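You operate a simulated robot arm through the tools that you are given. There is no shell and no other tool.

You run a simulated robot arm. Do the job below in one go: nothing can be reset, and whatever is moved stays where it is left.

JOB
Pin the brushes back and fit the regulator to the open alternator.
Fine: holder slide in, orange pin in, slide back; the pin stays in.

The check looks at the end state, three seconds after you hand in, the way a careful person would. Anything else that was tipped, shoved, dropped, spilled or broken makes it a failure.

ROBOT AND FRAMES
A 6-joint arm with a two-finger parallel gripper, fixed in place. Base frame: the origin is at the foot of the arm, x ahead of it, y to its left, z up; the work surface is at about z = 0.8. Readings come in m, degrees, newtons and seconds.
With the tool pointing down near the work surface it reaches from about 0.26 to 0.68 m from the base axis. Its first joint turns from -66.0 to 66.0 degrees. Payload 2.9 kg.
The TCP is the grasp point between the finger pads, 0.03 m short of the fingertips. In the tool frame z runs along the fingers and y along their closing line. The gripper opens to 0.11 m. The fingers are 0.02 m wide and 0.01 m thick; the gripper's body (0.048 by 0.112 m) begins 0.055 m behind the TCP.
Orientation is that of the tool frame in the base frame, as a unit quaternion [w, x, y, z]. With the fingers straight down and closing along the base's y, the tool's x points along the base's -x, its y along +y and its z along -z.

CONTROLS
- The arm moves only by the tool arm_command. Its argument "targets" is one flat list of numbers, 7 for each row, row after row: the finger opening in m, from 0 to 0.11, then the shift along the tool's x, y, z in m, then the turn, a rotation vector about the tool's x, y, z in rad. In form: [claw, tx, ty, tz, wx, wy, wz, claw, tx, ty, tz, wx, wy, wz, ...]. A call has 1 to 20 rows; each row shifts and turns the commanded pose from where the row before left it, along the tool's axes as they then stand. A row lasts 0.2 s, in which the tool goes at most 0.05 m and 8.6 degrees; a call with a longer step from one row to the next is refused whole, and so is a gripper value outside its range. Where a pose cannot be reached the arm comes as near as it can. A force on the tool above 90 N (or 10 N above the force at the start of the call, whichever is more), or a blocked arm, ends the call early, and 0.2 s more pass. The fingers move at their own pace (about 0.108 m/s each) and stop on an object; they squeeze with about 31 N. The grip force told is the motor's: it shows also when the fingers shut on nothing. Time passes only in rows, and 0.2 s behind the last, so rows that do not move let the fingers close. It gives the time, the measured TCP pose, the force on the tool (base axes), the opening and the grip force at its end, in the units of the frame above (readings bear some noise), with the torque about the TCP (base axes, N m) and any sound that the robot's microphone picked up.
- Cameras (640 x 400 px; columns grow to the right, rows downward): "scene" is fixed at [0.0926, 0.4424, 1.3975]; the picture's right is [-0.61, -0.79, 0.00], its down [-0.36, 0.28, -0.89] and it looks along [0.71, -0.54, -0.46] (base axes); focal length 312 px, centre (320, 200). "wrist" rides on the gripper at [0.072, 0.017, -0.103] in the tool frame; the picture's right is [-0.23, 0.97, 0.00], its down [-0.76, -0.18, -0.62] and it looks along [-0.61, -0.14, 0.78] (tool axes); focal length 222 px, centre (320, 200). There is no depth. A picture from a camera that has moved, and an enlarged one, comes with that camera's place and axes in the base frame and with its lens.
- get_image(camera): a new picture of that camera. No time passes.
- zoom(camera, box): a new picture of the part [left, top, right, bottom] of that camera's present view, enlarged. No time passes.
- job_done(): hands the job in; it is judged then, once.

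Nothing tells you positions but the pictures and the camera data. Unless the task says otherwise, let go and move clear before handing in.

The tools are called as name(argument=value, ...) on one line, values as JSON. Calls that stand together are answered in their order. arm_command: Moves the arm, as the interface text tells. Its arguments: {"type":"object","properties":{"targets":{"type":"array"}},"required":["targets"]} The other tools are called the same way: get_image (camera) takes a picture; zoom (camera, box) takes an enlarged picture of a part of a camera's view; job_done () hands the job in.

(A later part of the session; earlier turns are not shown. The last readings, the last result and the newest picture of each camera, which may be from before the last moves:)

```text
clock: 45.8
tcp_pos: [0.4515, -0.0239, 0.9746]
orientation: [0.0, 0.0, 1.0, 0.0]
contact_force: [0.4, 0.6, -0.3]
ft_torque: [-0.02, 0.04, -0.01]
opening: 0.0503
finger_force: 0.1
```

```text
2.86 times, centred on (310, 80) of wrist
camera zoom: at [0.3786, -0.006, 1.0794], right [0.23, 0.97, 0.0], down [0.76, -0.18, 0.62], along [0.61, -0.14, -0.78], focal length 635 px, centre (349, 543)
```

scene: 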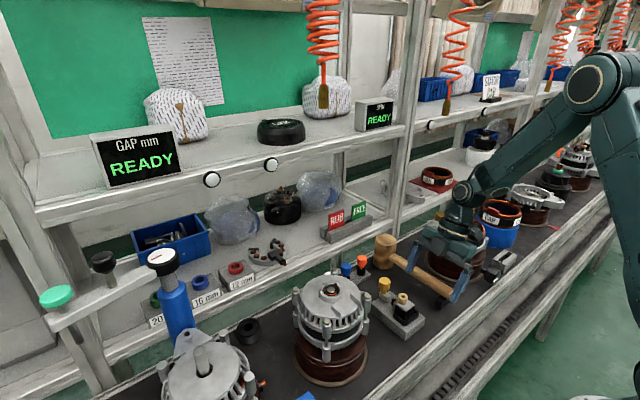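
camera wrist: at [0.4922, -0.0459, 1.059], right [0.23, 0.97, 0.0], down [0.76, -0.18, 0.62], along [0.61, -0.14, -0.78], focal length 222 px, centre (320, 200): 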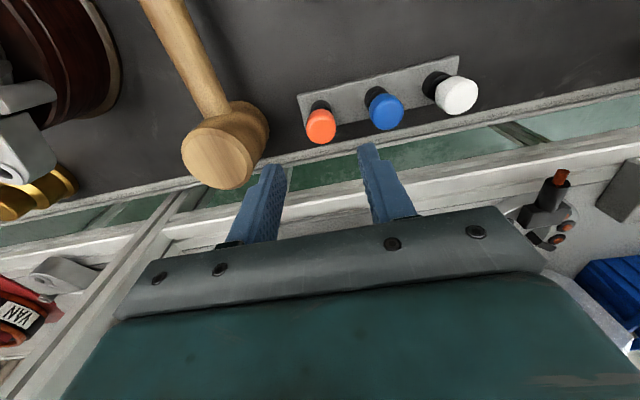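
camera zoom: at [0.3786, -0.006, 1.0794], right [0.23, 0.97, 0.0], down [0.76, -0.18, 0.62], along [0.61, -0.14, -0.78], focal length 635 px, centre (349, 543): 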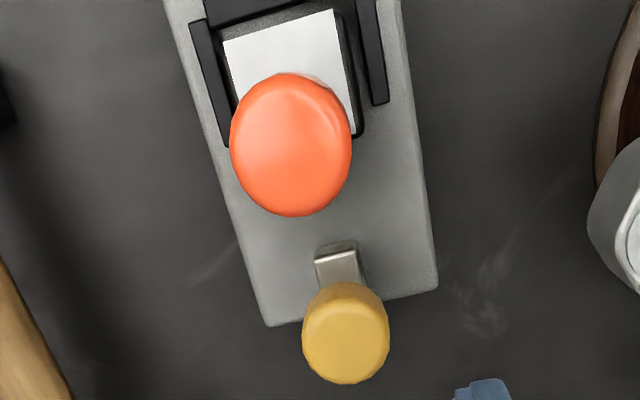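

The slide is back where it started, the brushes stay retracted and the pin stands in its tube. I'll move above the regulator body (centre ≈ (0.389, -0.024)) with the fingers open around the pin and body.

arm_command(targets=[0.06, 0.03125, 0, 0, 0, 0, 0, 0.06, 0.03125, 0, 0, 0, 0, 0, 0.06, 0, 0, 0, 0, 0, 0])

zoom(camera="wrist", box=[230, 60, 410, 210])

zoom(camera="scene", box=[375, 240, 435, 325])

```text
clock: 46.6
tcp_pos: [0.389, -0.0245, 0.9751]
orientation: [0.001, 0.0, 1.0, 0.0]
contact_force: [0.1, 0.0, 0.1]
ft_torque: [0.01, 0.0, 0.0]
opening: 0.0603
finger_force: 0.0
```

```text
2.67 times, centred on (320, 135) of wrist
camera zoom: at [0.3167, -0.007, 1.0797], right [0.23, 0.97, 0.0], down [0.76, -0.18, 0.62], along [0.61, -0.14, -0.78], focal length 592 px, centre (320, 373)
```

zoom: 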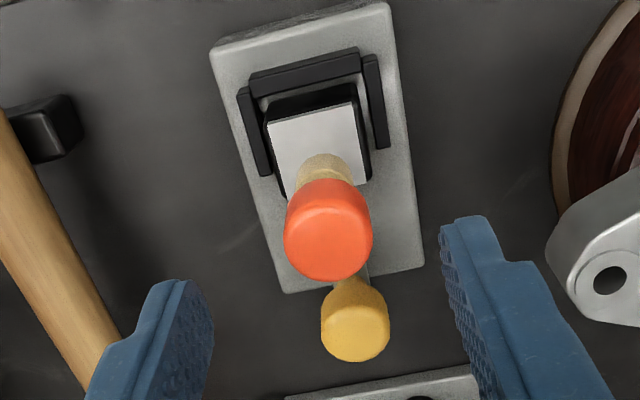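

```text
4.71 times, centred on (405, 282) of scene
camera zoom: at [0.0925, 0.4424, 1.3975], right [-0.61, -0.79, 0.0], down [-0.36, 0.28, -0.89], along [0.71, -0.54, -0.46], focal length 1467 px, centre (-80, -188)
```

zoom: 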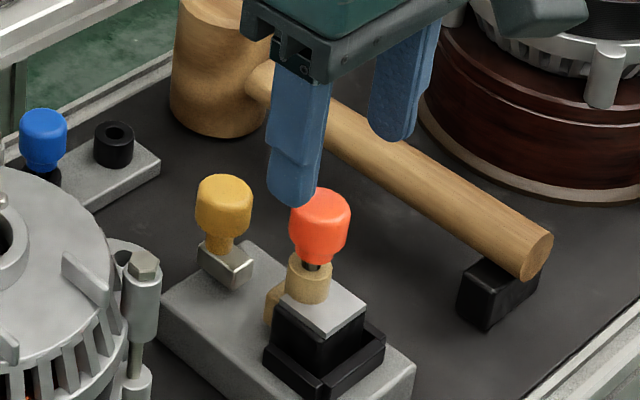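

I have a good view of the plate, body and cradle from here. I'll zoom in on them to pin down widths and the cradle wall height.

zoom(camera="wrist", box=[280, 70, 360, 140])

zoom(camera="scene", box=[392, 295, 426, 335])

```text
5.71 times, centred on (320, 105) of wrist
camera zoom: at [0.3167, -0.007, 1.0797], right [0.23, 0.97, 0.0], down [0.76, -0.18, 0.62], along [0.61, -0.14, -0.78], focal length 1269 px, centre (320, 743)
```

zoom: 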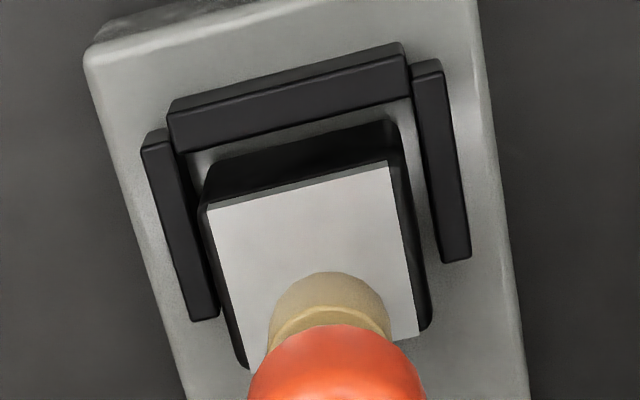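

```text
10.00 times, centred on (409, 315) of scene
camera zoom: at [0.0925, 0.4424, 1.3975], right [-0.61, -0.79, 0.0], down [-0.36, 0.28, -0.89], along [0.71, -0.54, -0.46], focal length 3118 px, centre (-570, -950)
```

zoom: 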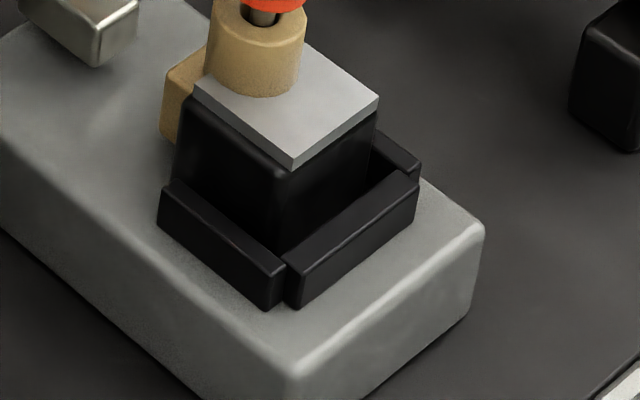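

The body is 36 mm wide, centred at about (0.386, -0.024), with cradle walls up to only z≈0.836. I'll lower to TCP z≈0.876 so the fingertips stay above the walls and the palm above the pin head.

arm_command(targets=[0.06, 0, 0, 0.03, 0, 0, 0, 0.06, 0, 0, 0.03, 0, 0, 0, 0.06, 0, 0, 0.02, 0, 0, 0, 0.06, 0, 0, 0.0185, 0, 0, 0, 0.06, 0, 0, 0, 0, 0, 0])

zoom(camera="wrist", box=[230, 90, 410, 230])

zoom(camera="scene", box=[380, 255, 430, 330])

```text
clock: 47.8
tcp_pos: [0.3896, -0.0231, 0.8774]
orientation: [0.0, 0.0, 1.0, 0.0]
contact_force: [0.6, -0.1, -0.1]
ft_torque: [0.02, 0.0, 0.01]
opening: 0.06
finger_force: 0.1
```

```text
2.86 times, centred on (320, 160) of wrist
camera zoom: at [0.317, -0.0061, 0.9813], right [0.23, 0.97, 0.0], down [0.76, -0.18, 0.62], along [0.61, -0.14, -0.78], focal length 635 px, centre (320, 314)
```

zoom: 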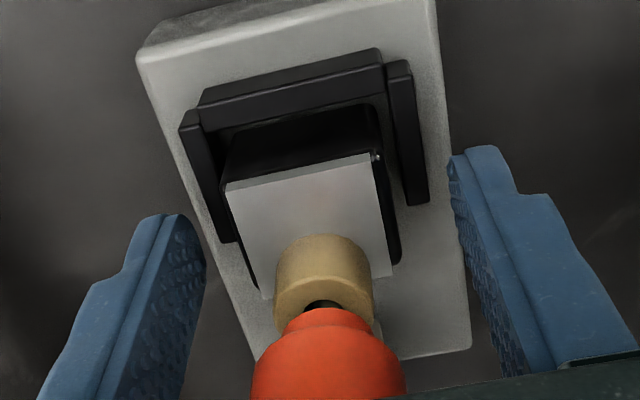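

```text
5.33 times, centred on (405, 292) of scene
camera zoom: at [0.0926, 0.4424, 1.3975], right [-0.61, -0.79, 0.0], down [-0.36, 0.28, -0.89], along [0.71, -0.54, -0.46], focal length 1663 px, centre (-133, -293)
```

zoom: 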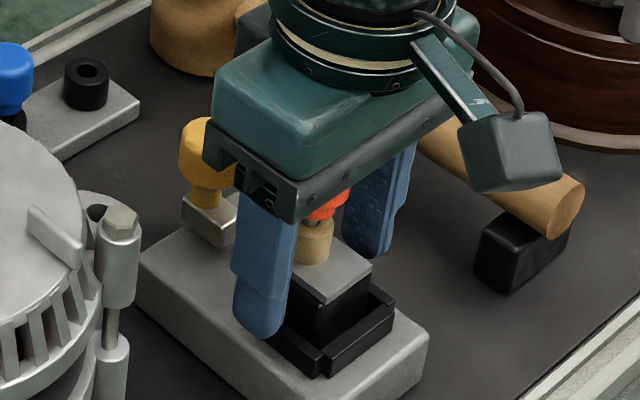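

The fingers straddle the body with no contact, the palm clears the pin head. Now I close on the body.

arm_command(targets=[0.045, 0, 0, 0, 0, 0, 0, 0.03, 0, 0, 0, 0, 0, 0, 0.03, 0, 0, 0, 0, 0, 0, 0.03, 0, 0, 0, 0, 0, 0])

zoom(camera="wrist", box=[230, 90, 410, 230])

zoom(camera="scene", box=[380, 255, 430, 330])

```text
clock: 48.8
tcp_pos: [0.3903, -0.0248, 0.8776]
orientation: [0.0, 0.0, 1.0, -0.001]
contact_force: [-0.4, 0.3, -0.1]
ft_torque: [-0.02, 0.0, -0.02]
opening: 0.035
finger_force: 31.7
```

```text
2.86 times, centred on (320, 160) of wrist
camera zoom: at [0.317, -0.0061, 0.9816], right [0.23, 0.97, 0.0], down [0.76, -0.18, 0.62], along [0.61, -0.14, -0.78], focal length 635 px, centre (320, 314)
```

zoom: 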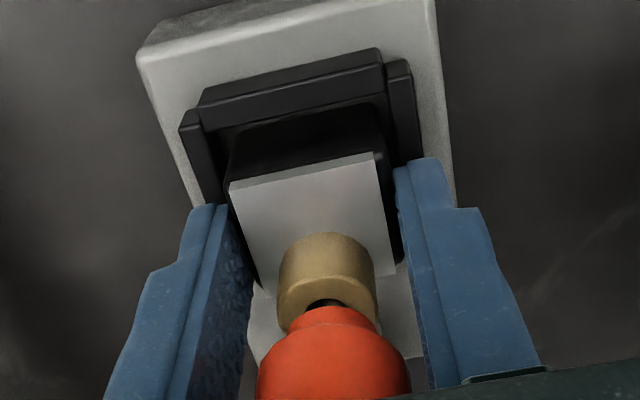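

```text
5.33 times, centred on (405, 292) of scene
camera zoom: at [0.0926, 0.4424, 1.3975], right [-0.61, -0.79, 0.0], down [-0.36, 0.28, -0.89], along [0.71, -0.54, -0.46], focal length 1663 px, centre (-133, -293)
```

zoom: 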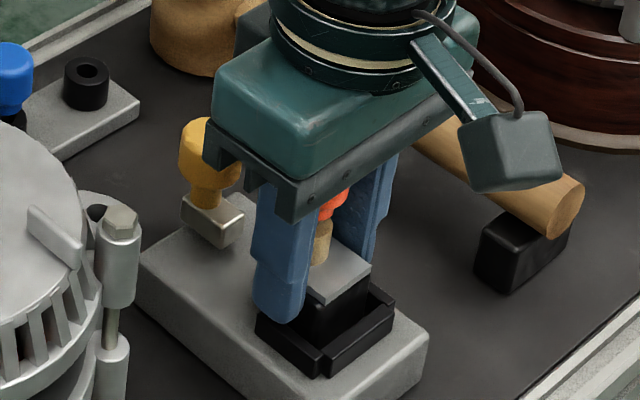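

The body is held at 35 mm opening with 32 N. I'll lift slowly and check that the pin stays in.

arm_command(targets=[0.03, 0, 0, -0.003, 0, 0, 0, 0.03, 0, 0, -0.005, 0, 0, 0, 0.03, 0, 0, -0.008, 0, 0, 0, 0.03, 0, 0, -0.01, 0, 0, 0, 0.03, 0, 0, -0.01, 0, 0, 0, 0.03, 0, 0, 0, 0, 0, 0])

zoom(camera="wrist", box=[230, 90, 410, 230])

zoom(camera="scene", box=[375, 245, 435, 335])

```text
clock: 50.2
tcp_pos: [0.3903, -0.024, 0.9133]
orientation: [0.001, 0.001, 1.0, 0.0]
contact_force: [-0.2, -0.3, -1.5]
ft_torque: [0.0, -0.02, -0.06]
opening: 0.035
finger_force: 31.1
```

```text
2.86 times, centred on (320, 160) of wrist
camera zoom: at [0.3178, -0.0061, 1.0182], right [0.23, 0.97, 0.0], down [0.76, -0.18, 0.62], along [0.61, -0.14, -0.78], focal length 635 px, centre (320, 314)
```

zoom: 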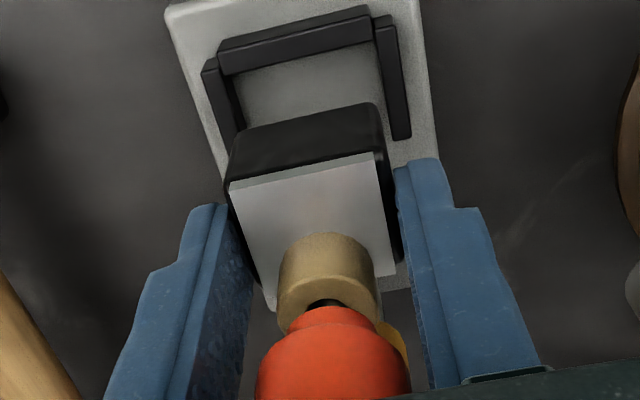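

```text
4.44 times, centred on (405, 290) of scene
camera zoom: at [0.0926, 0.4424, 1.3975], right [-0.61, -0.79, 0.0], down [-0.36, 0.28, -0.89], along [0.71, -0.54, -0.46], focal length 1386 px, centre (-58, -200)
```

zoom: 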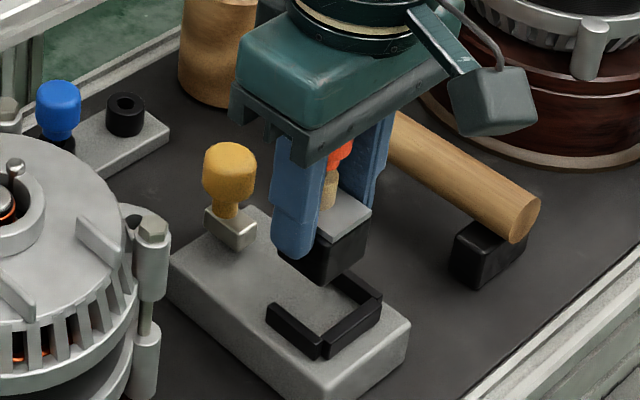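

The regulator came out of the cradle cleanly with the pin in. I'll lift to TCP z≈1.07 and carry it over the alternator channel centred at about (0.3935, 0.1555).

arm_command(targets=[0.03, 0, 0, -0.02, 0, 0, 0, 0.03, 0, 0, -0.035, 0, 0, 0, 0.03, 0, 0, -0.04, 0, 0, 0, 0.03, 0, 0, -0.04, 0, 0, 0, 0.03, 0, 0, -0.022, 0, 0, 0, 0.03, -0.0012, 0.02, 0, 0, 0, 0, 0.03, -0.0012, 0.03, 0, 0, 0, 0, 0.03, -0.0012, 0.04, 0, 0, 0, 0, 0.03, -0.0012, 0.04, 0, 0, 0, 0, 0.03, -0.0012, 0.03, 0, 0, 0, 0, 0.03, -0.0012, 0.0197, 0, 0, 0, 0, 0.03, 0, 0, 0, 0, 0, 0])

get_image(camera="wrist")

zoom(camera="scene", box=[280, 190, 400, 330])

```text
clock: 52.8
tcp_pos: [0.3978, 0.1569, 1.0715]
orientation: [0.0, 0.0, 1.0, 0.0]
contact_force: [0.4, -0.2, -2.6]
ft_torque: [0.03, 0.01, 0.0]
opening: 0.0349
finger_force: 31.6
```

```text
taken
camera wrist: at [0.3246, 0.1745, 1.1761], right [0.23, 0.97, 0.0], down [0.76, -0.18, 0.62], along [0.61, -0.14, -0.78], focal length 222 px, centre (320, 200)
```

wrist: 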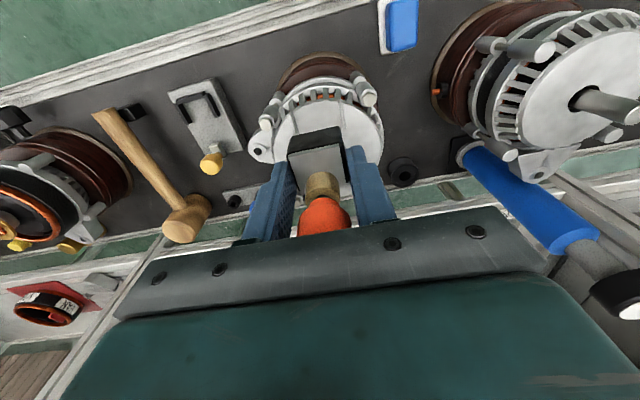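

```text
2.86 times, centred on (340, 260) of scene
camera zoom: at [0.0926, 0.4425, 1.3975], right [-0.61, -0.79, 0.0], down [-0.36, 0.28, -0.89], along [0.71, -0.54, -0.46], focal length 891 px, centre (263, 29)
```

zoom: 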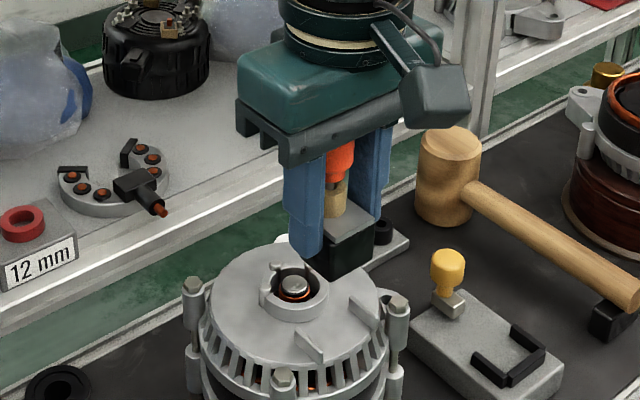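

The regulator hangs over the channel with the pin in place. I'll lower 3 cm and inspect alignment with the ribs.

arm_command(targets=[0.03, 0, 0, 0.015, 0, 0, 0, 0.03, 0, 0, 0.015, 0, 0, 0, 0.03, 0, 0, 0, 0, 0, 0])

zoom(camera="scene", box=[300, 240, 380, 320])

zoom(camera="wrist", box=[240, 70, 400, 210])

```text
clock: 53.6
tcp_pos: [0.3956, 0.1549, 1.0407]
orientation: [-0.001, -0.001, 1.0, 0.0]
contact_force: [-0.1, -0.7, -0.7]
ft_torque: [-0.01, 0.0, -0.02]
opening: 0.0352
finger_force: 30.7
```

```text
5.00 times, centred on (340, 280) of scene
camera zoom: at [0.0926, 0.4424, 1.3975], right [-0.61, -0.79, 0.0], down [-0.36, 0.28, -0.89], along [0.71, -0.54, -0.46], focal length 1559 px, centre (220, -200)
```

zoom: 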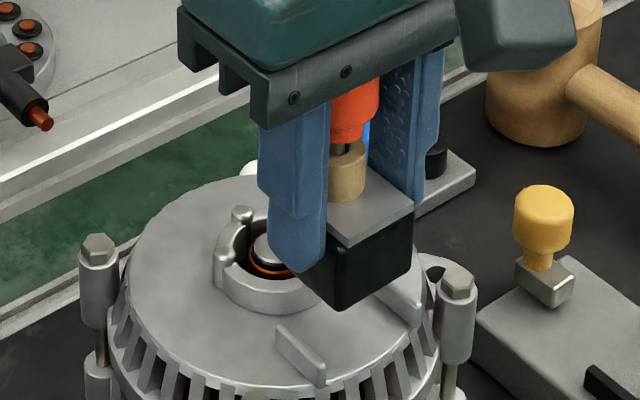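

```text
2.86 times, centred on (320, 140) of wrist
camera zoom: at [0.3238, 0.1736, 1.1456], right [0.23, 0.97, 0.0], down [0.76, -0.18, 0.62], along [0.61, -0.14, -0.78], focal length 635 px, centre (320, 371)
```

zoom: 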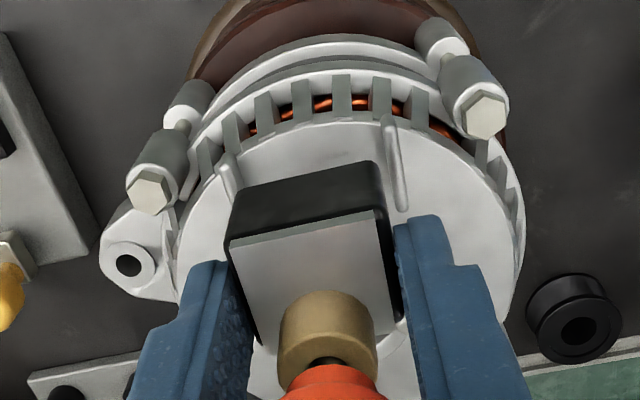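

Comparing the ribs and body in the same view, the body is about 1 mm too far +y and could use about 1.5 mm more clearance from the boss ring. I'll correct by (-1.5, -1) mm and lower 12 mm.

arm_command(targets=[0.03, 0.0015, -0.001, 0.004, 0, 0, 0, 0.03, 0, 0, 0.004, 0, 0, 0, 0.03, 0, 0, 0.004, 0, 0, 0, 0.03, 0, 0, 0, 0, 0, 0])

zoom(camera="scene", box=[310, 260, 370, 320])

zoom(camera="wrist", box=[260, 90, 380, 190])

```text
clock: 54.6
tcp_pos: [0.3957, 0.1537, 1.0276]
orientation: [0.0, 0.0, 1.0, 0.0]
contact_force: [-0.1, 0.0, -0.3]
ft_torque: [-0.02, -0.02, 0.03]
opening: 0.0353
finger_force: 31.2
```

```text
6.67 times, centred on (340, 290) of scene
camera zoom: at [0.0926, 0.4424, 1.3975], right [-0.61, -0.79, 0.0], down [-0.36, 0.28, -0.89], along [0.71, -0.54, -0.46], focal length 2079 px, centre (187, -400)
```

zoom: 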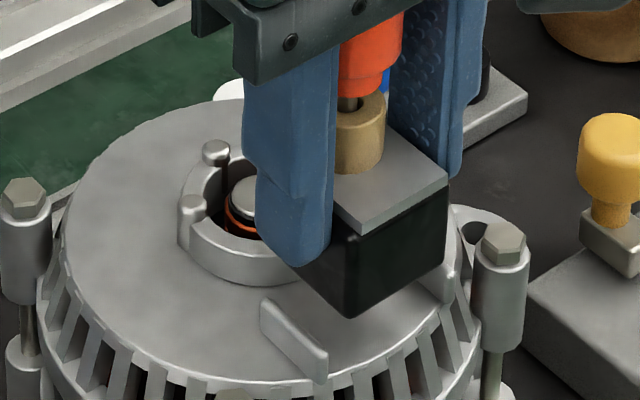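

```text
4.00 times, centred on (320, 140) of wrist
camera zoom: at [0.3228, 0.1724, 1.1329], right [0.23, 0.97, 0.0], down [0.76, -0.18, 0.62], along [0.61, -0.14, -0.78], focal length 888 px, centre (320, 440)
```

zoom: 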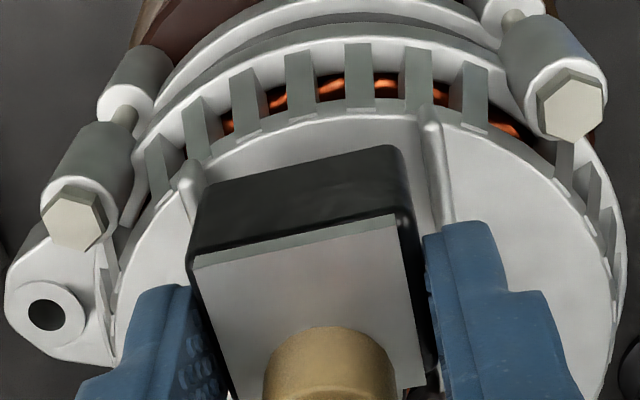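

The body is now centred between the ribs in y. Before going lower I want to verify the regulator's bottom geometry, in particular whether the tan brush box clears the boss ring, so I'll zoom on the empty cradle and on the held regulator.

zoom(camera="scene", box=[385, 290, 430, 340])

zoom(camera="scene", box=[325, 265, 365, 300])

zoom(camera="wrist", box=[290, 130, 350, 200])

```text
8.00 times, centred on (408, 315) of scene
camera zoom: at [0.0926, 0.4424, 1.3975], right [-0.61, -0.79, 0.0], down [-0.36, 0.28, -0.89], along [0.71, -0.54, -0.46], focal length 2495 px, centre (-380, -720)
```

zoom: 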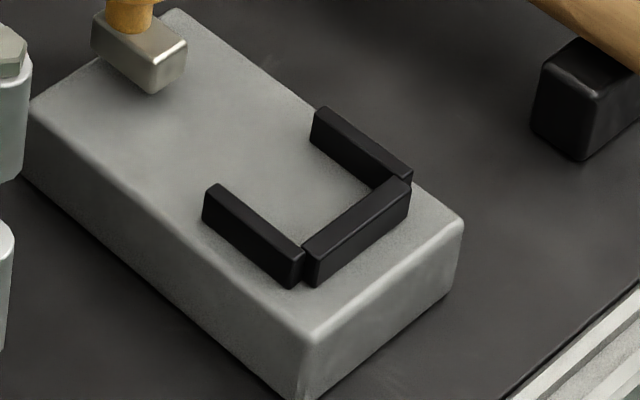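

```text
11.43 times, centred on (345, 282) of scene
camera zoom: at [0.0926, 0.4424, 1.3975], right [-0.61, -0.79, 0.0], down [-0.36, 0.28, -0.89], along [0.71, -0.54, -0.46], focal length 3564 px, centre (34, -743)
```

zoom: 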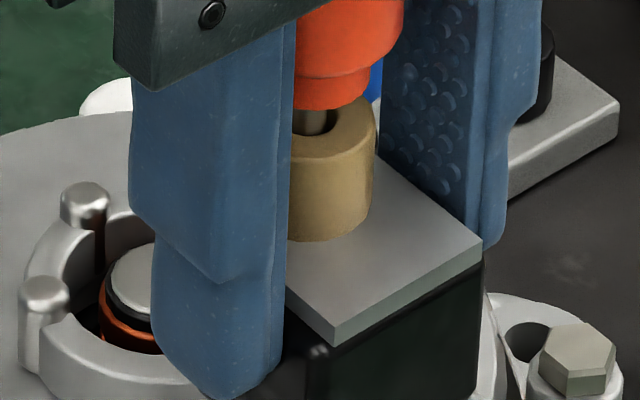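

```text
5.71 times, centred on (320, 165) of wrist
camera zoom: at [0.3228, 0.1724, 1.1329], right [0.23, 0.97, 0.0], down [0.76, -0.18, 0.62], along [0.61, -0.14, -0.78], focal length 1269 px, centre (320, 400)
```

zoom: 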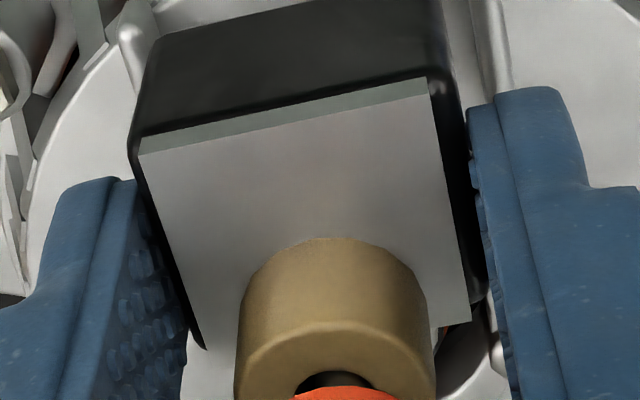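

The numbers suggest the brush box sits only about 4 mm above the body's bottom, while the boss ring is about 10 mm tall, so I must understand where the regulator seats before lowering. I'll look at other alternators on the line and at the cap in more detail.

zoom(camera="scene", box=[540, 100, 640, 180])

zoom(camera="scene", box=[490, 165, 560, 225])

zoom(camera="scene", box=[420, 195, 525, 285])

zoom(camera="scene", box=[310, 275, 350, 305])

zoom(camera="scene", box=[240, 180, 320, 270])

```text
5.00 times, centred on (590, 140) of scene
camera zoom: at [0.0926, 0.4424, 1.3975], right [-0.61, -0.79, 0.0], down [-0.36, 0.28, -0.89], along [0.71, -0.54, -0.46], focal length 1559 px, centre (-1030, 500)
```

zoom: 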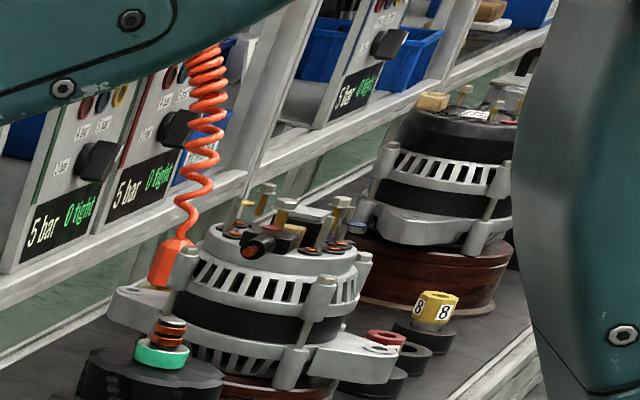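

```text
6.67 times, centred on (525, 195) of scene
camera zoom: at [0.0926, 0.4424, 1.3975], right [-0.61, -0.79, 0.0], down [-0.36, 0.28, -0.89], along [0.71, -0.54, -0.46], focal length 2079 px, centre (-1047, 233)
```

zoom: 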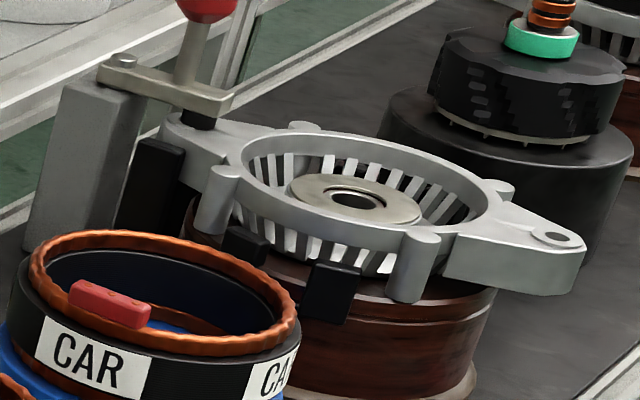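

```text
4.44 times, centred on (472, 240) of scene
camera zoom: at [0.0926, 0.4424, 1.3975], right [-0.61, -0.79, 0.0], down [-0.36, 0.28, -0.89], along [0.71, -0.54, -0.46], focal length 1386 px, centre (-358, 22)
```

zoom: 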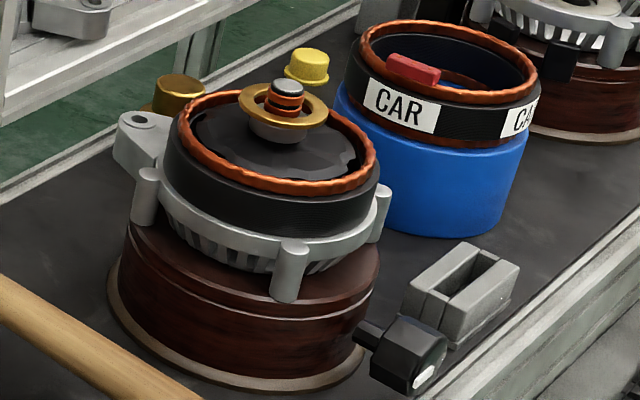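

```text
13.33 times, centred on (330, 290) of scene
camera zoom: at [0.0926, 0.4424, 1.3975], right [-0.61, -0.79, 0.0], down [-0.36, 0.28, -0.89], along [0.71, -0.54, -0.46], focal length 4158 px, centre (187, -1000)
```

zoom: 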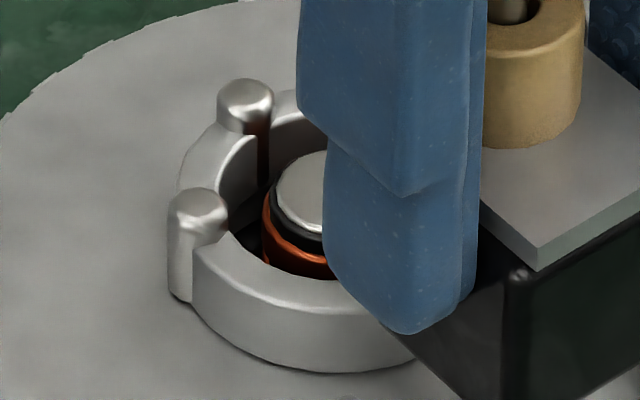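

```text
4.44 times, centred on (280, 225) of scene
camera zoom: at [0.0926, 0.4424, 1.3975], right [-0.61, -0.79, 0.0], down [-0.36, 0.28, -0.89], along [0.71, -0.54, -0.46], focal length 1386 px, centre (498, 89)
```

zoom: 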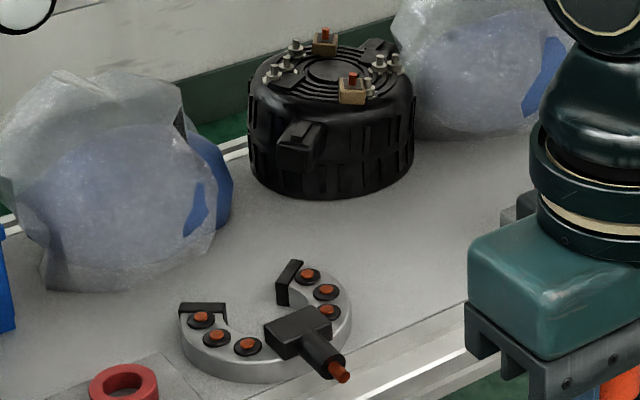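

The far alternators look like finished examples with a rectifier and regulator fitted. I'll zoom in on them to see how a regulator seats.

zoom(camera="scene", box=[570, 130, 615, 165])

zoom(camera="scene", box=[608, 112, 640, 140])

zoom(camera="scene", box=[314, 278, 334, 298])

```text
11.43 times, centred on (592, 148) of scene
camera zoom: at [0.0926, 0.4424, 1.3975], right [-0.61, -0.79, 0.0], down [-0.36, 0.28, -0.89], along [0.71, -0.54, -0.46], focal length 3564 px, centre (-2794, 800)
```

zoom: 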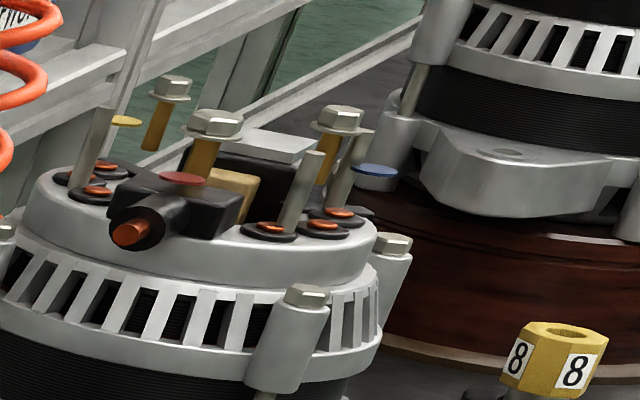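

```text
14.29 times, centred on (624, 126) of scene
camera zoom: at [0.0926, 0.4424, 1.3975], right [-0.61, -0.79, 0.0], down [-0.36, 0.28, -0.89], along [0.71, -0.54, -0.46], focal length 4455 px, centre (-4023, 1257)
```

zoom: 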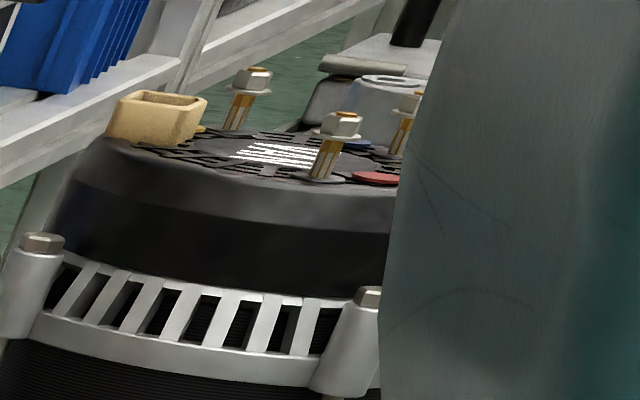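

```text
16.00 times, centred on (324, 288) of scene
camera zoom: at [0.0926, 0.4424, 1.3975], right [-0.61, -0.79, 0.0], down [-0.36, 0.28, -0.89], along [0.71, -0.54, -0.46], focal length 4989 px, centre (256, -1208)
```

zoom: 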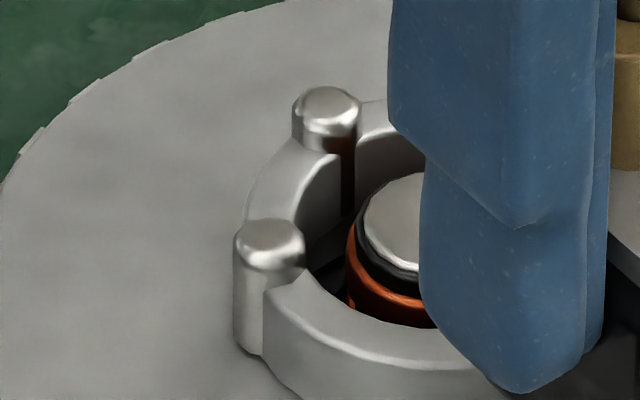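

The finished example shows the regulator's box pointing at the centre, but not how it clears the ring. I'll raise the regulator and yaw it so its front faces the scene camera, to measure the box and bottom heights directly.

arm_command(targets=[0.03, 0, 0, -0.015, 0, 0, 0, 0.03, 0, 0, -0.02, 0, 0, 0, 0.03, 0, 0, -0.02, 0, 0, 0, 0.03, 0, 0, 0, 0, 0, -0.1396, 0.03, 0, 0, 0, 0, 0, -0.1396, 0.03, 0, 0, 0, 0, 0, -0.1396, 0.03, 0, 0, 0, 0, 0, -0.1396, 0.03, 0, 0, 0, 0, 0, -0.1396, 0.03, 0, 0, 0, 0, 0, -0.1396, 0.03, 0, 0, 0, 0, 0, -0.1396, 0.03, 0, 0, 0, 0, 0, -0.1396, 0.03, 0, 0, 0, 0, 0, -0.1396, 0.03, 0, 0, 0, 0, 0, -0.1396, 0.03, 0, 0, 0, 0, 0, -0.1396, 0.03, 0, 0, 0, 0, 0, -0.1396, 0.03, 0, 0, 0, 0, 0, -0.1396, 0.03, 0, 0, 0, 0, 0, -0.1396, 0.03, 0, 0, 0, 0, 0, -0.1396, 0.03, 0, 0, 0, 0, 0, 0])

zoom(camera="scene", box=[300, 200, 390, 310])

get_image(camera="wrist")

```text
clock: 58.6
tcp_pos: [0.3961, 0.1542, 1.0833]
orientation: [0.0, 0.866, -0.5, 0.0]
contact_force: [-0.2, -0.6, -0.6]
ft_torque: [0.0, -0.03, -0.02]
opening: 0.0351
finger_force: 31.3
```

```text
3.64 times, centred on (345, 255) of scene
camera zoom: at [0.0926, 0.4424, 1.3975], right [-0.61, -0.79, 0.0], down [-0.36, 0.28, -0.89], along [0.71, -0.54, -0.46], focal length 1134 px, centre (229, 0)
```

zoom: 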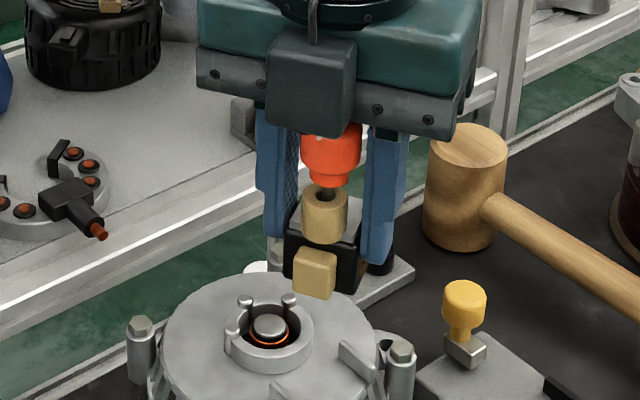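

```text
taken
camera wrist: at [0.4171, 0.0844, 1.1876], right [-0.96, -0.29, 0.0], down [-0.23, 0.75, 0.62], along [-0.18, 0.6, -0.78], focal length 222 px, centre (320, 200)
```

wrist: 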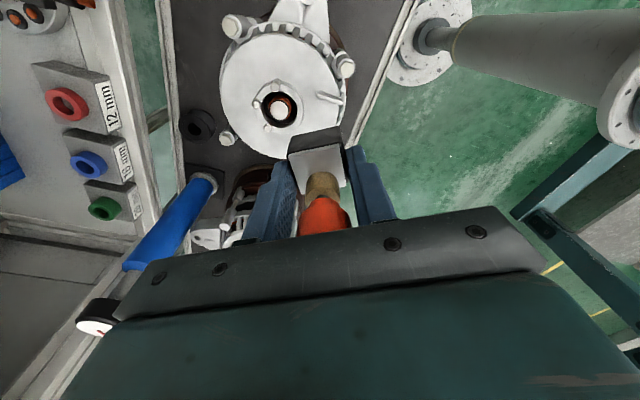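

zoom(camera="scene", box=[335, 240, 365, 285])

zoom(camera="wrist", box=[220, 40, 350, 150])

zoom(camera="scene", box=[315, 275, 365, 320])

```text
8.89 times, centred on (350, 262) of scene
camera zoom: at [0.0926, 0.4424, 1.3975], right [-0.61, -0.79, 0.0], down [-0.36, 0.28, -0.89], along [0.71, -0.54, -0.46], focal length 2772 px, centre (53, -356)
```

zoom: 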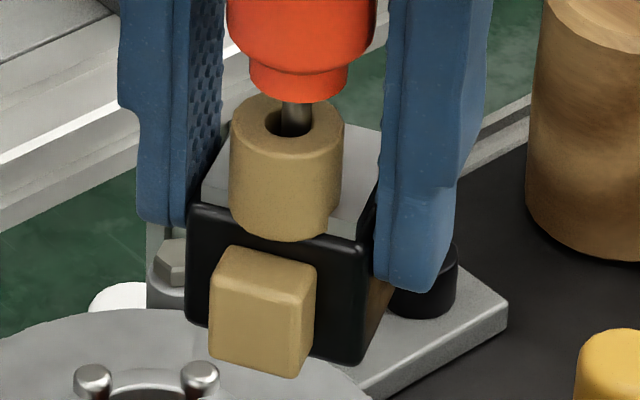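

```text
3.64 times, centred on (285, 95) of wrist
camera zoom: at [0.4171, 0.0844, 1.1876], right [-0.96, -0.29, 0.0], down [-0.23, 0.75, 0.62], along [-0.18, 0.6, -0.78], focal length 808 px, centre (447, 582)
```

zoom: 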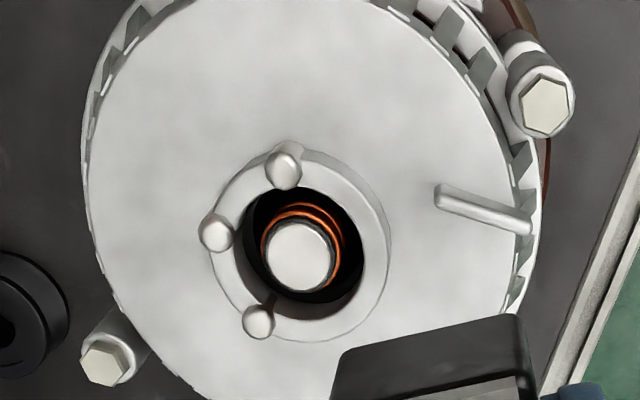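

```text
8.89 times, centred on (340, 298) of scene
camera zoom: at [0.0926, 0.4424, 1.3975], right [-0.61, -0.79, 0.0], down [-0.36, 0.28, -0.89], along [0.71, -0.54, -0.46], focal length 2772 px, centre (142, -667)
```

zoom: 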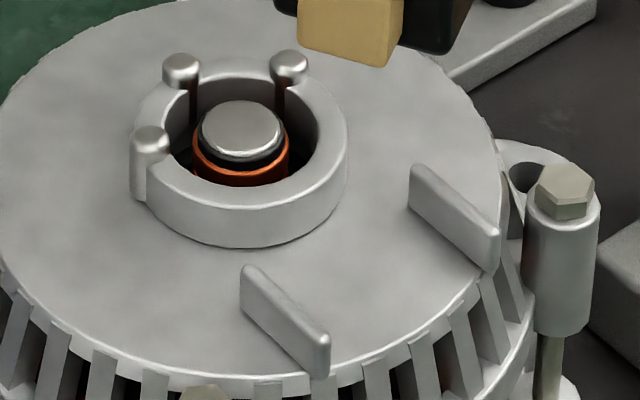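

With the front visible I can measure it: the brushes are flush, the box bottom is about 5 mm above the body's bottom, and the body length matches the ribs (x 0.380–0.406). The ring is about 11 mm tall. I'll yaw back and probe downward gently, watching for contact.

arm_command(targets=[0.03, 0, 0, 0, 0, 0, 0.1396, 0.03, 0, 0, 0, 0, 0, 0.1396, 0.03, 0, 0, 0, 0, 0, 0.1396, 0.03, 0, 0, 0, 0, 0, 0.1396, 0.03, 0, 0, 0, 0, 0, 0.1396, 0.03, 0, 0, 0, 0, 0, 0.1396, 0.03, 0, 0, 0, 0, 0, 0.1396, 0.03, 0, 0, 0, 0, 0, 0.1396, 0.03, 0, 0, 0, 0, 0, 0.1396, 0.03, 0, 0, 0, 0, 0, 0.1396, 0.03, 0, 0, 0, 0, 0, 0.1396, 0.03, 0, 0, 0, 0, 0, 0.1396, 0.03, 0, 0, 0, 0, 0, 0.1396, 0.03, 0, 0, 0, 0, 0, 0.1396, 0.03, 0, 0, 0, 0, 0, 0.1396, 0.03, 0, 0, 0, 0, 0, 0])

zoom(camera="scene", box=[300, 220, 390, 320])

zoom(camera="wrist", box=[250, 90, 390, 210])

```text
clock: 62.0
tcp_pos: [0.3975, 0.1542, 1.082]
orientation: [-0.001, 0.001, 1.0, 0.0]
contact_force: [0.1, 1.2, -1.1]
ft_torque: [-0.02, -0.02, 0.02]
opening: 0.0351
finger_force: 31.6
```

```text
4.00 times, centred on (345, 270) of scene
camera zoom: at [0.0926, 0.4424, 1.3975], right [-0.61, -0.79, 0.0], down [-0.36, 0.28, -0.89], along [0.71, -0.54, -0.46], focal length 1247 px, centre (220, -80)
```

zoom: 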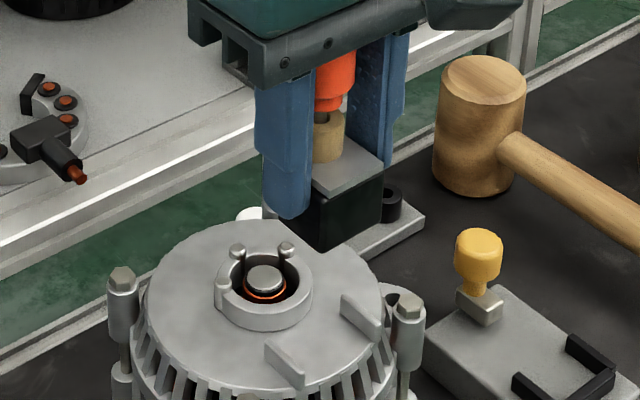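

```text
3.33 times, centred on (320, 150) of wrist
camera zoom: at [0.3235, 0.1724, 1.1875], right [0.23, 0.97, 0.0], down [0.76, -0.18, 0.62], along [0.61, -0.14, -0.78], focal length 740 px, centre (320, 367)
```

zoom: 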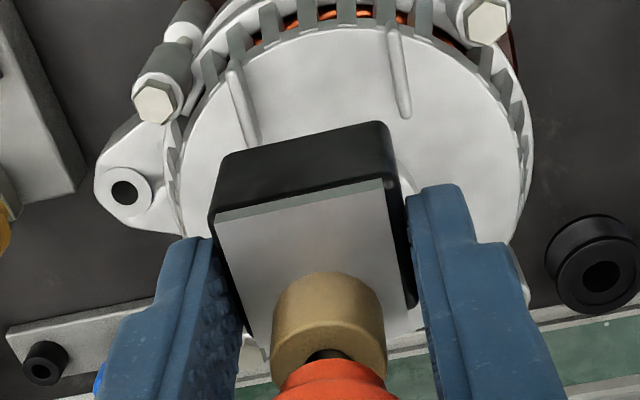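

The orientation is restored, with the body about centred on the rib channel. I'll shift +1.3 mm in x, lower to just above expected contact, and look.

arm_command(targets=[0.03, -0.0013, 0.0005, 0.02, 0, 0, 0, 0.03, 0, 0, 0.02, 0, 0, 0, 0.03, 0, 0, 0.016, 0, 0, 0, 0.03, 0, 0, 0, 0, 0, 0])

zoom(camera="scene", box=[310, 260, 370, 320])

zoom(camera="wrist", box=[250, 90, 390, 210])

```text
clock: 63.0
tcp_pos: [0.3964, 0.1543, 1.0268]
orientation: [0.0, -0.001, 1.0, 0.0]
contact_force: [0.0, -0.4, -1.0]
ft_torque: [0.01, -0.01, 0.0]
opening: 0.0351
finger_force: 30.7
```

```text
6.67 times, centred on (340, 290) of scene
camera zoom: at [0.0926, 0.4424, 1.3975], right [-0.61, -0.79, 0.0], down [-0.36, 0.28, -0.89], along [0.71, -0.54, -0.46], focal length 2079 px, centre (187, -400)
```

zoom: 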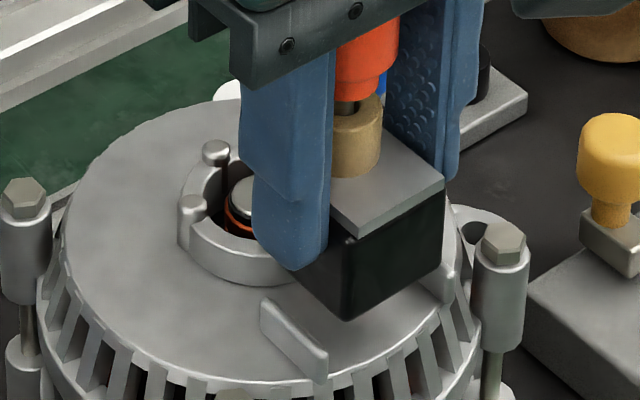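

```text
3.33 times, centred on (320, 150) of wrist
camera zoom: at [0.3235, 0.1729, 1.1315], right [0.23, 0.97, 0.0], down [0.76, -0.18, 0.62], along [0.61, -0.14, -0.78], focal length 740 px, centre (320, 367)
```

zoom: 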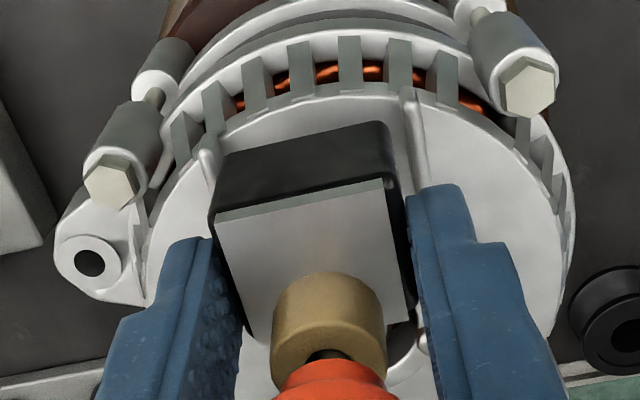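

The body is evenly placed between the ribs. I'll step down and watch the force for first contact.

arm_command(targets=[0.03, 0, 0, 0.002, 0, 0, 0, 0.03, 0, 0, 0.002, 0, 0, 0, 0.03, 0, 0, 0.002, 0, 0, 0, 0.03, 0, 0, 0, 0, 0, 0])

arm_command(targets=[0.03, 0, 0, 0.001, 0, 0, 0, 0.03, 0, 0, 0, 0, 0, 0])

arm_command(targets=[0.03, 0, 0, 0.001, 0, 0, 0, 0.03, 0, 0, 0, 0, 0, 0])

zoom(camera="scene", box=[320, 265, 365, 315])

```text
clock: 64.0
tcp_pos: [0.3969, 0.1541, 1.0204]
orientation: [0.0, 0.0, 1.0, 0.0]
contact_force: [-0.4, -0.6, -0.4]
ft_torque: [0.01, 0.0, 0.03]
opening: 0.0354
finger_force: 30.8
```

```text
clock: 64.6
tcp_pos: [0.3964, 0.1535, 1.0191]
orientation: [0.0, 0.0, 1.0, 0.0]
contact_force: [0.7, -0.7, -1.4]
ft_torque: [0.0, 0.03, -0.01]
opening: 0.0353
finger_force: 31.0
```

```text
clock: 65.2
tcp_pos: [0.3965, 0.1537, 1.0183]
orientation: [-0.001, 0.0, 1.0, 0.0]
contact_force: [-0.8, 0.1, -1.8]
ft_torque: [0.05, 0.01, -0.02]
opening: 0.0351
finger_force: 31.5
```

```text
8.00 times, centred on (342, 290) of scene
camera zoom: at [0.0926, 0.4424, 1.3975], right [-0.61, -0.79, 0.0], down [-0.36, 0.28, -0.89], along [0.71, -0.54, -0.46], focal length 2495 px, centre (140, -520)
```

zoom: 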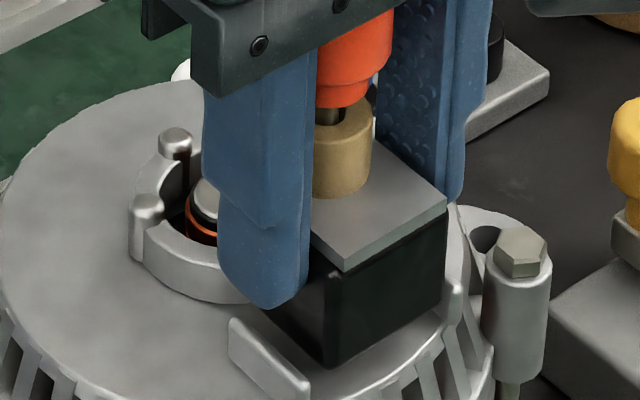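

There is no contact yet at z≈1.018. I'll continue with single-millimetre steps.

arm_command(targets=[0.03, 0, 0, 0.001, 0, 0, 0, 0.03, 0, 0, 0, 0, 0, 0])

arm_command(targets=[0.03, 0, 0, 0.001, 0, 0, 0, 0.03, 0, 0, 0, 0, 0, 0])

zoom(camera="scene", box=[320, 265, 365, 315])

```text
clock: 65.8
tcp_pos: [0.3971, 0.1552, 1.018]
orientation: [0.0, 0.0, 1.0, 0.001]
contact_force: [-0.7, 0.7, -0.7]
ft_torque: [0.02, -0.03, 0.01]
opening: 0.0354
finger_force: 31.2
```

```text
clock: 66.4
tcp_pos: [0.3976, 0.1552, 1.017]
orientation: [0.0, 0.0, 1.0, 0.0]
contact_force: [-0.5, -0.5, -2.0]
ft_torque: [-0.01, 0.05, 0.0]
opening: 0.0352
finger_force: 30.5
```

```text
8.00 times, centred on (342, 290) of scene
camera zoom: at [0.0926, 0.4424, 1.3975], right [-0.61, -0.79, 0.0], down [-0.36, 0.28, -0.89], along [0.71, -0.54, -0.46], focal length 2495 px, centre (140, -520)
```

zoom: 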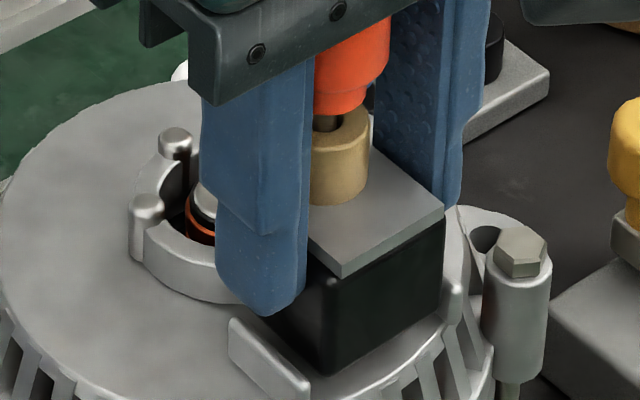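

Still free at about z=1.016–1.017, and the body is visibly descending into the channel. I continue stepping.

arm_command(targets=[0.03, 0, 0, 0.001, 0, 0, 0, 0.03, 0, 0, 0, 0, 0, 0])

arm_command(targets=[0.03, 0, 0, 0.001, 0, 0, 0, 0.03, 0, 0, 0, 0, 0, 0])

zoom(camera="scene", box=[320, 265, 365, 315])

```text
clock: 67.0
tcp_pos: [0.3961, 0.1554, 1.0156]
orientation: [0.001, 0.0, 1.0, 0.001]
contact_force: [-0.1, 0.8, -2.1]
ft_torque: [0.03, 0.01, -0.01]
opening: 0.0351
finger_force: 30.8
```

```text
clock: 67.6
tcp_pos: [0.3984, 0.1541, 1.0144]
orientation: [0.0, 0.0, 1.0, 0.001]
contact_force: [-0.1, 0.6, -0.9]
ft_torque: [0.0, -0.02, -0.02]
opening: 0.035
finger_force: 30.7
```

```text
8.00 times, centred on (342, 290) of scene
camera zoom: at [0.0926, 0.4424, 1.3975], right [-0.61, -0.79, 0.0], down [-0.36, 0.28, -0.89], along [0.71, -0.54, -0.46], focal length 2495 px, centre (140, -520)
```

zoom: 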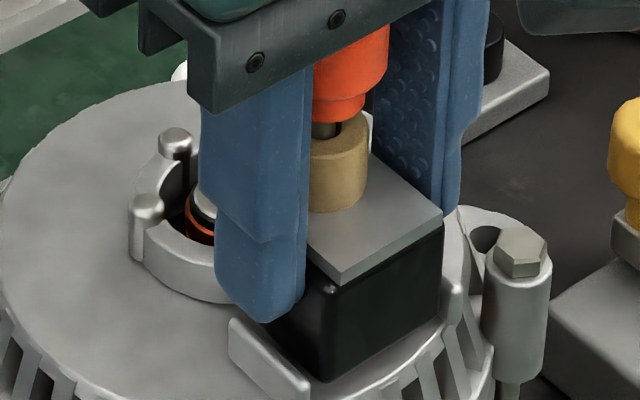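

No contact at z≈1.0145 either, which is already below where I expected the box to meet the ring. I continue down.

arm_command(targets=[0.03, 0, 0, 0.001, 0, 0, 0, 0.03, 0, 0, 0, 0, 0, 0])

arm_command(targets=[0.03, 0, 0, 0.001, 0, 0, 0, 0.03, 0, 0, 0, 0, 0, 0])

zoom(camera="scene", box=[320, 265, 365, 315])

zoom(camera="wrist", box=[250, 90, 390, 210])

```text
clock: 68.2
tcp_pos: [0.397, 0.1545, 1.0138]
orientation: [0.001, 0.0, 1.0, 0.0]
contact_force: [0.8, 0.5, -1.6]
ft_torque: [0.01, -0.02, 0.0]
opening: 0.0352
finger_force: 30.9
```

```text
clock: 68.8
tcp_pos: [0.3979, 0.1549, 1.0133]
orientation: [0.0, 0.001, 1.0, 0.0]
contact_force: [0.1, 0.2, -1.3]
ft_torque: [0.0, -0.01, 0.02]
opening: 0.0352
finger_force: 31.1
```

```text
8.00 times, centred on (342, 290) of scene
camera zoom: at [0.0926, 0.4424, 1.3975], right [-0.61, -0.79, 0.0], down [-0.36, 0.28, -0.89], along [0.71, -0.54, -0.46], focal length 2495 px, centre (140, -520)
```

zoom: 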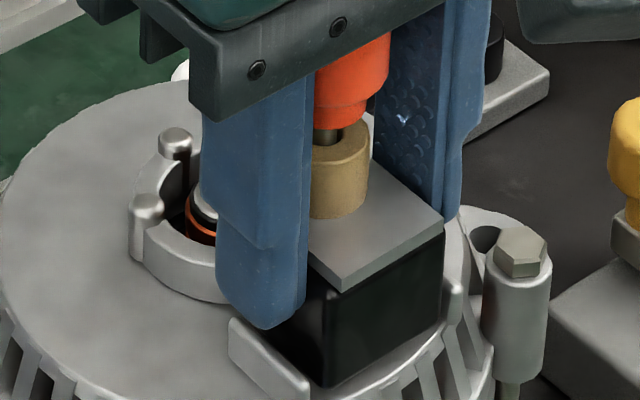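

```text
3.33 times, centred on (320, 150) of wrist
camera zoom: at [0.3246, 0.1725, 1.1174], right [0.23, 0.97, 0.0], down [0.76, -0.18, 0.62], along [0.61, -0.14, -0.78], focal length 740 px, centre (320, 367)
```

zoom: 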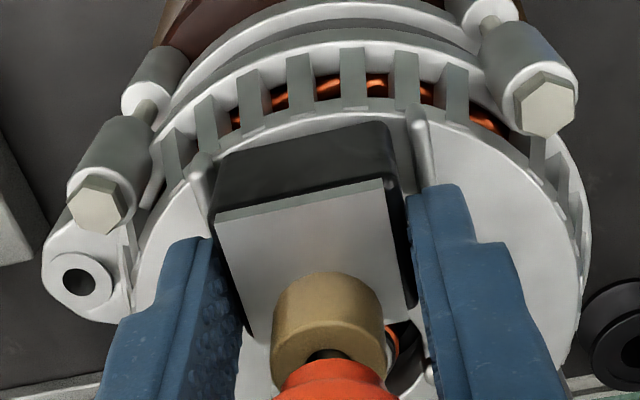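

Through the gap beside the tube I can glimpse the ring and slip ring. I'll zoom there to see how the box relates to the ring before going lower.

zoom(camera="wrist", box=[325, 175, 365, 215])

zoom(camera="scene", box=[318, 278, 345, 305])

```text
10.00 times, centred on (345, 195) of wrist
camera zoom: at [0.3246, 0.1725, 1.1174], right [0.23, 0.97, 0.0], down [0.76, -0.18, 0.62], along [0.61, -0.14, -0.78], focal length 2221 px, centre (70, 250)
```

zoom: 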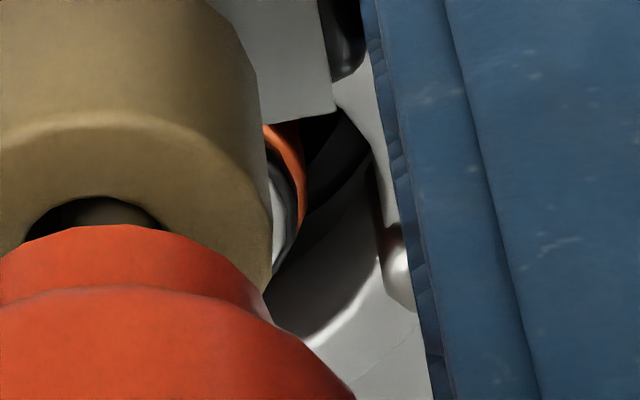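

```text
14.81 times, centred on (332, 292) of scene
camera zoom: at [0.0926, 0.4424, 1.3975], right [-0.61, -0.79, 0.0], down [-0.36, 0.28, -0.89], along [0.71, -0.54, -0.46], focal length 4620 px, centre (150, -1156)
```

zoom: 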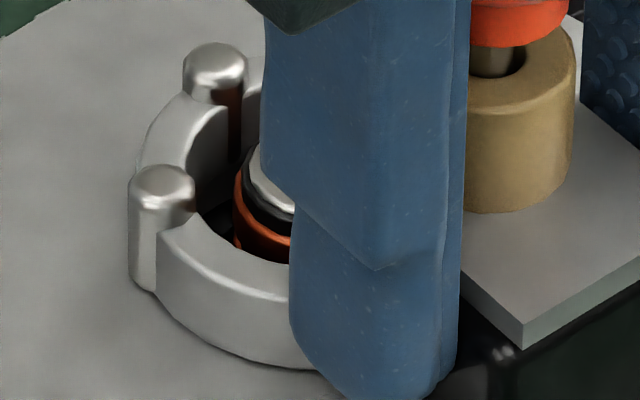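

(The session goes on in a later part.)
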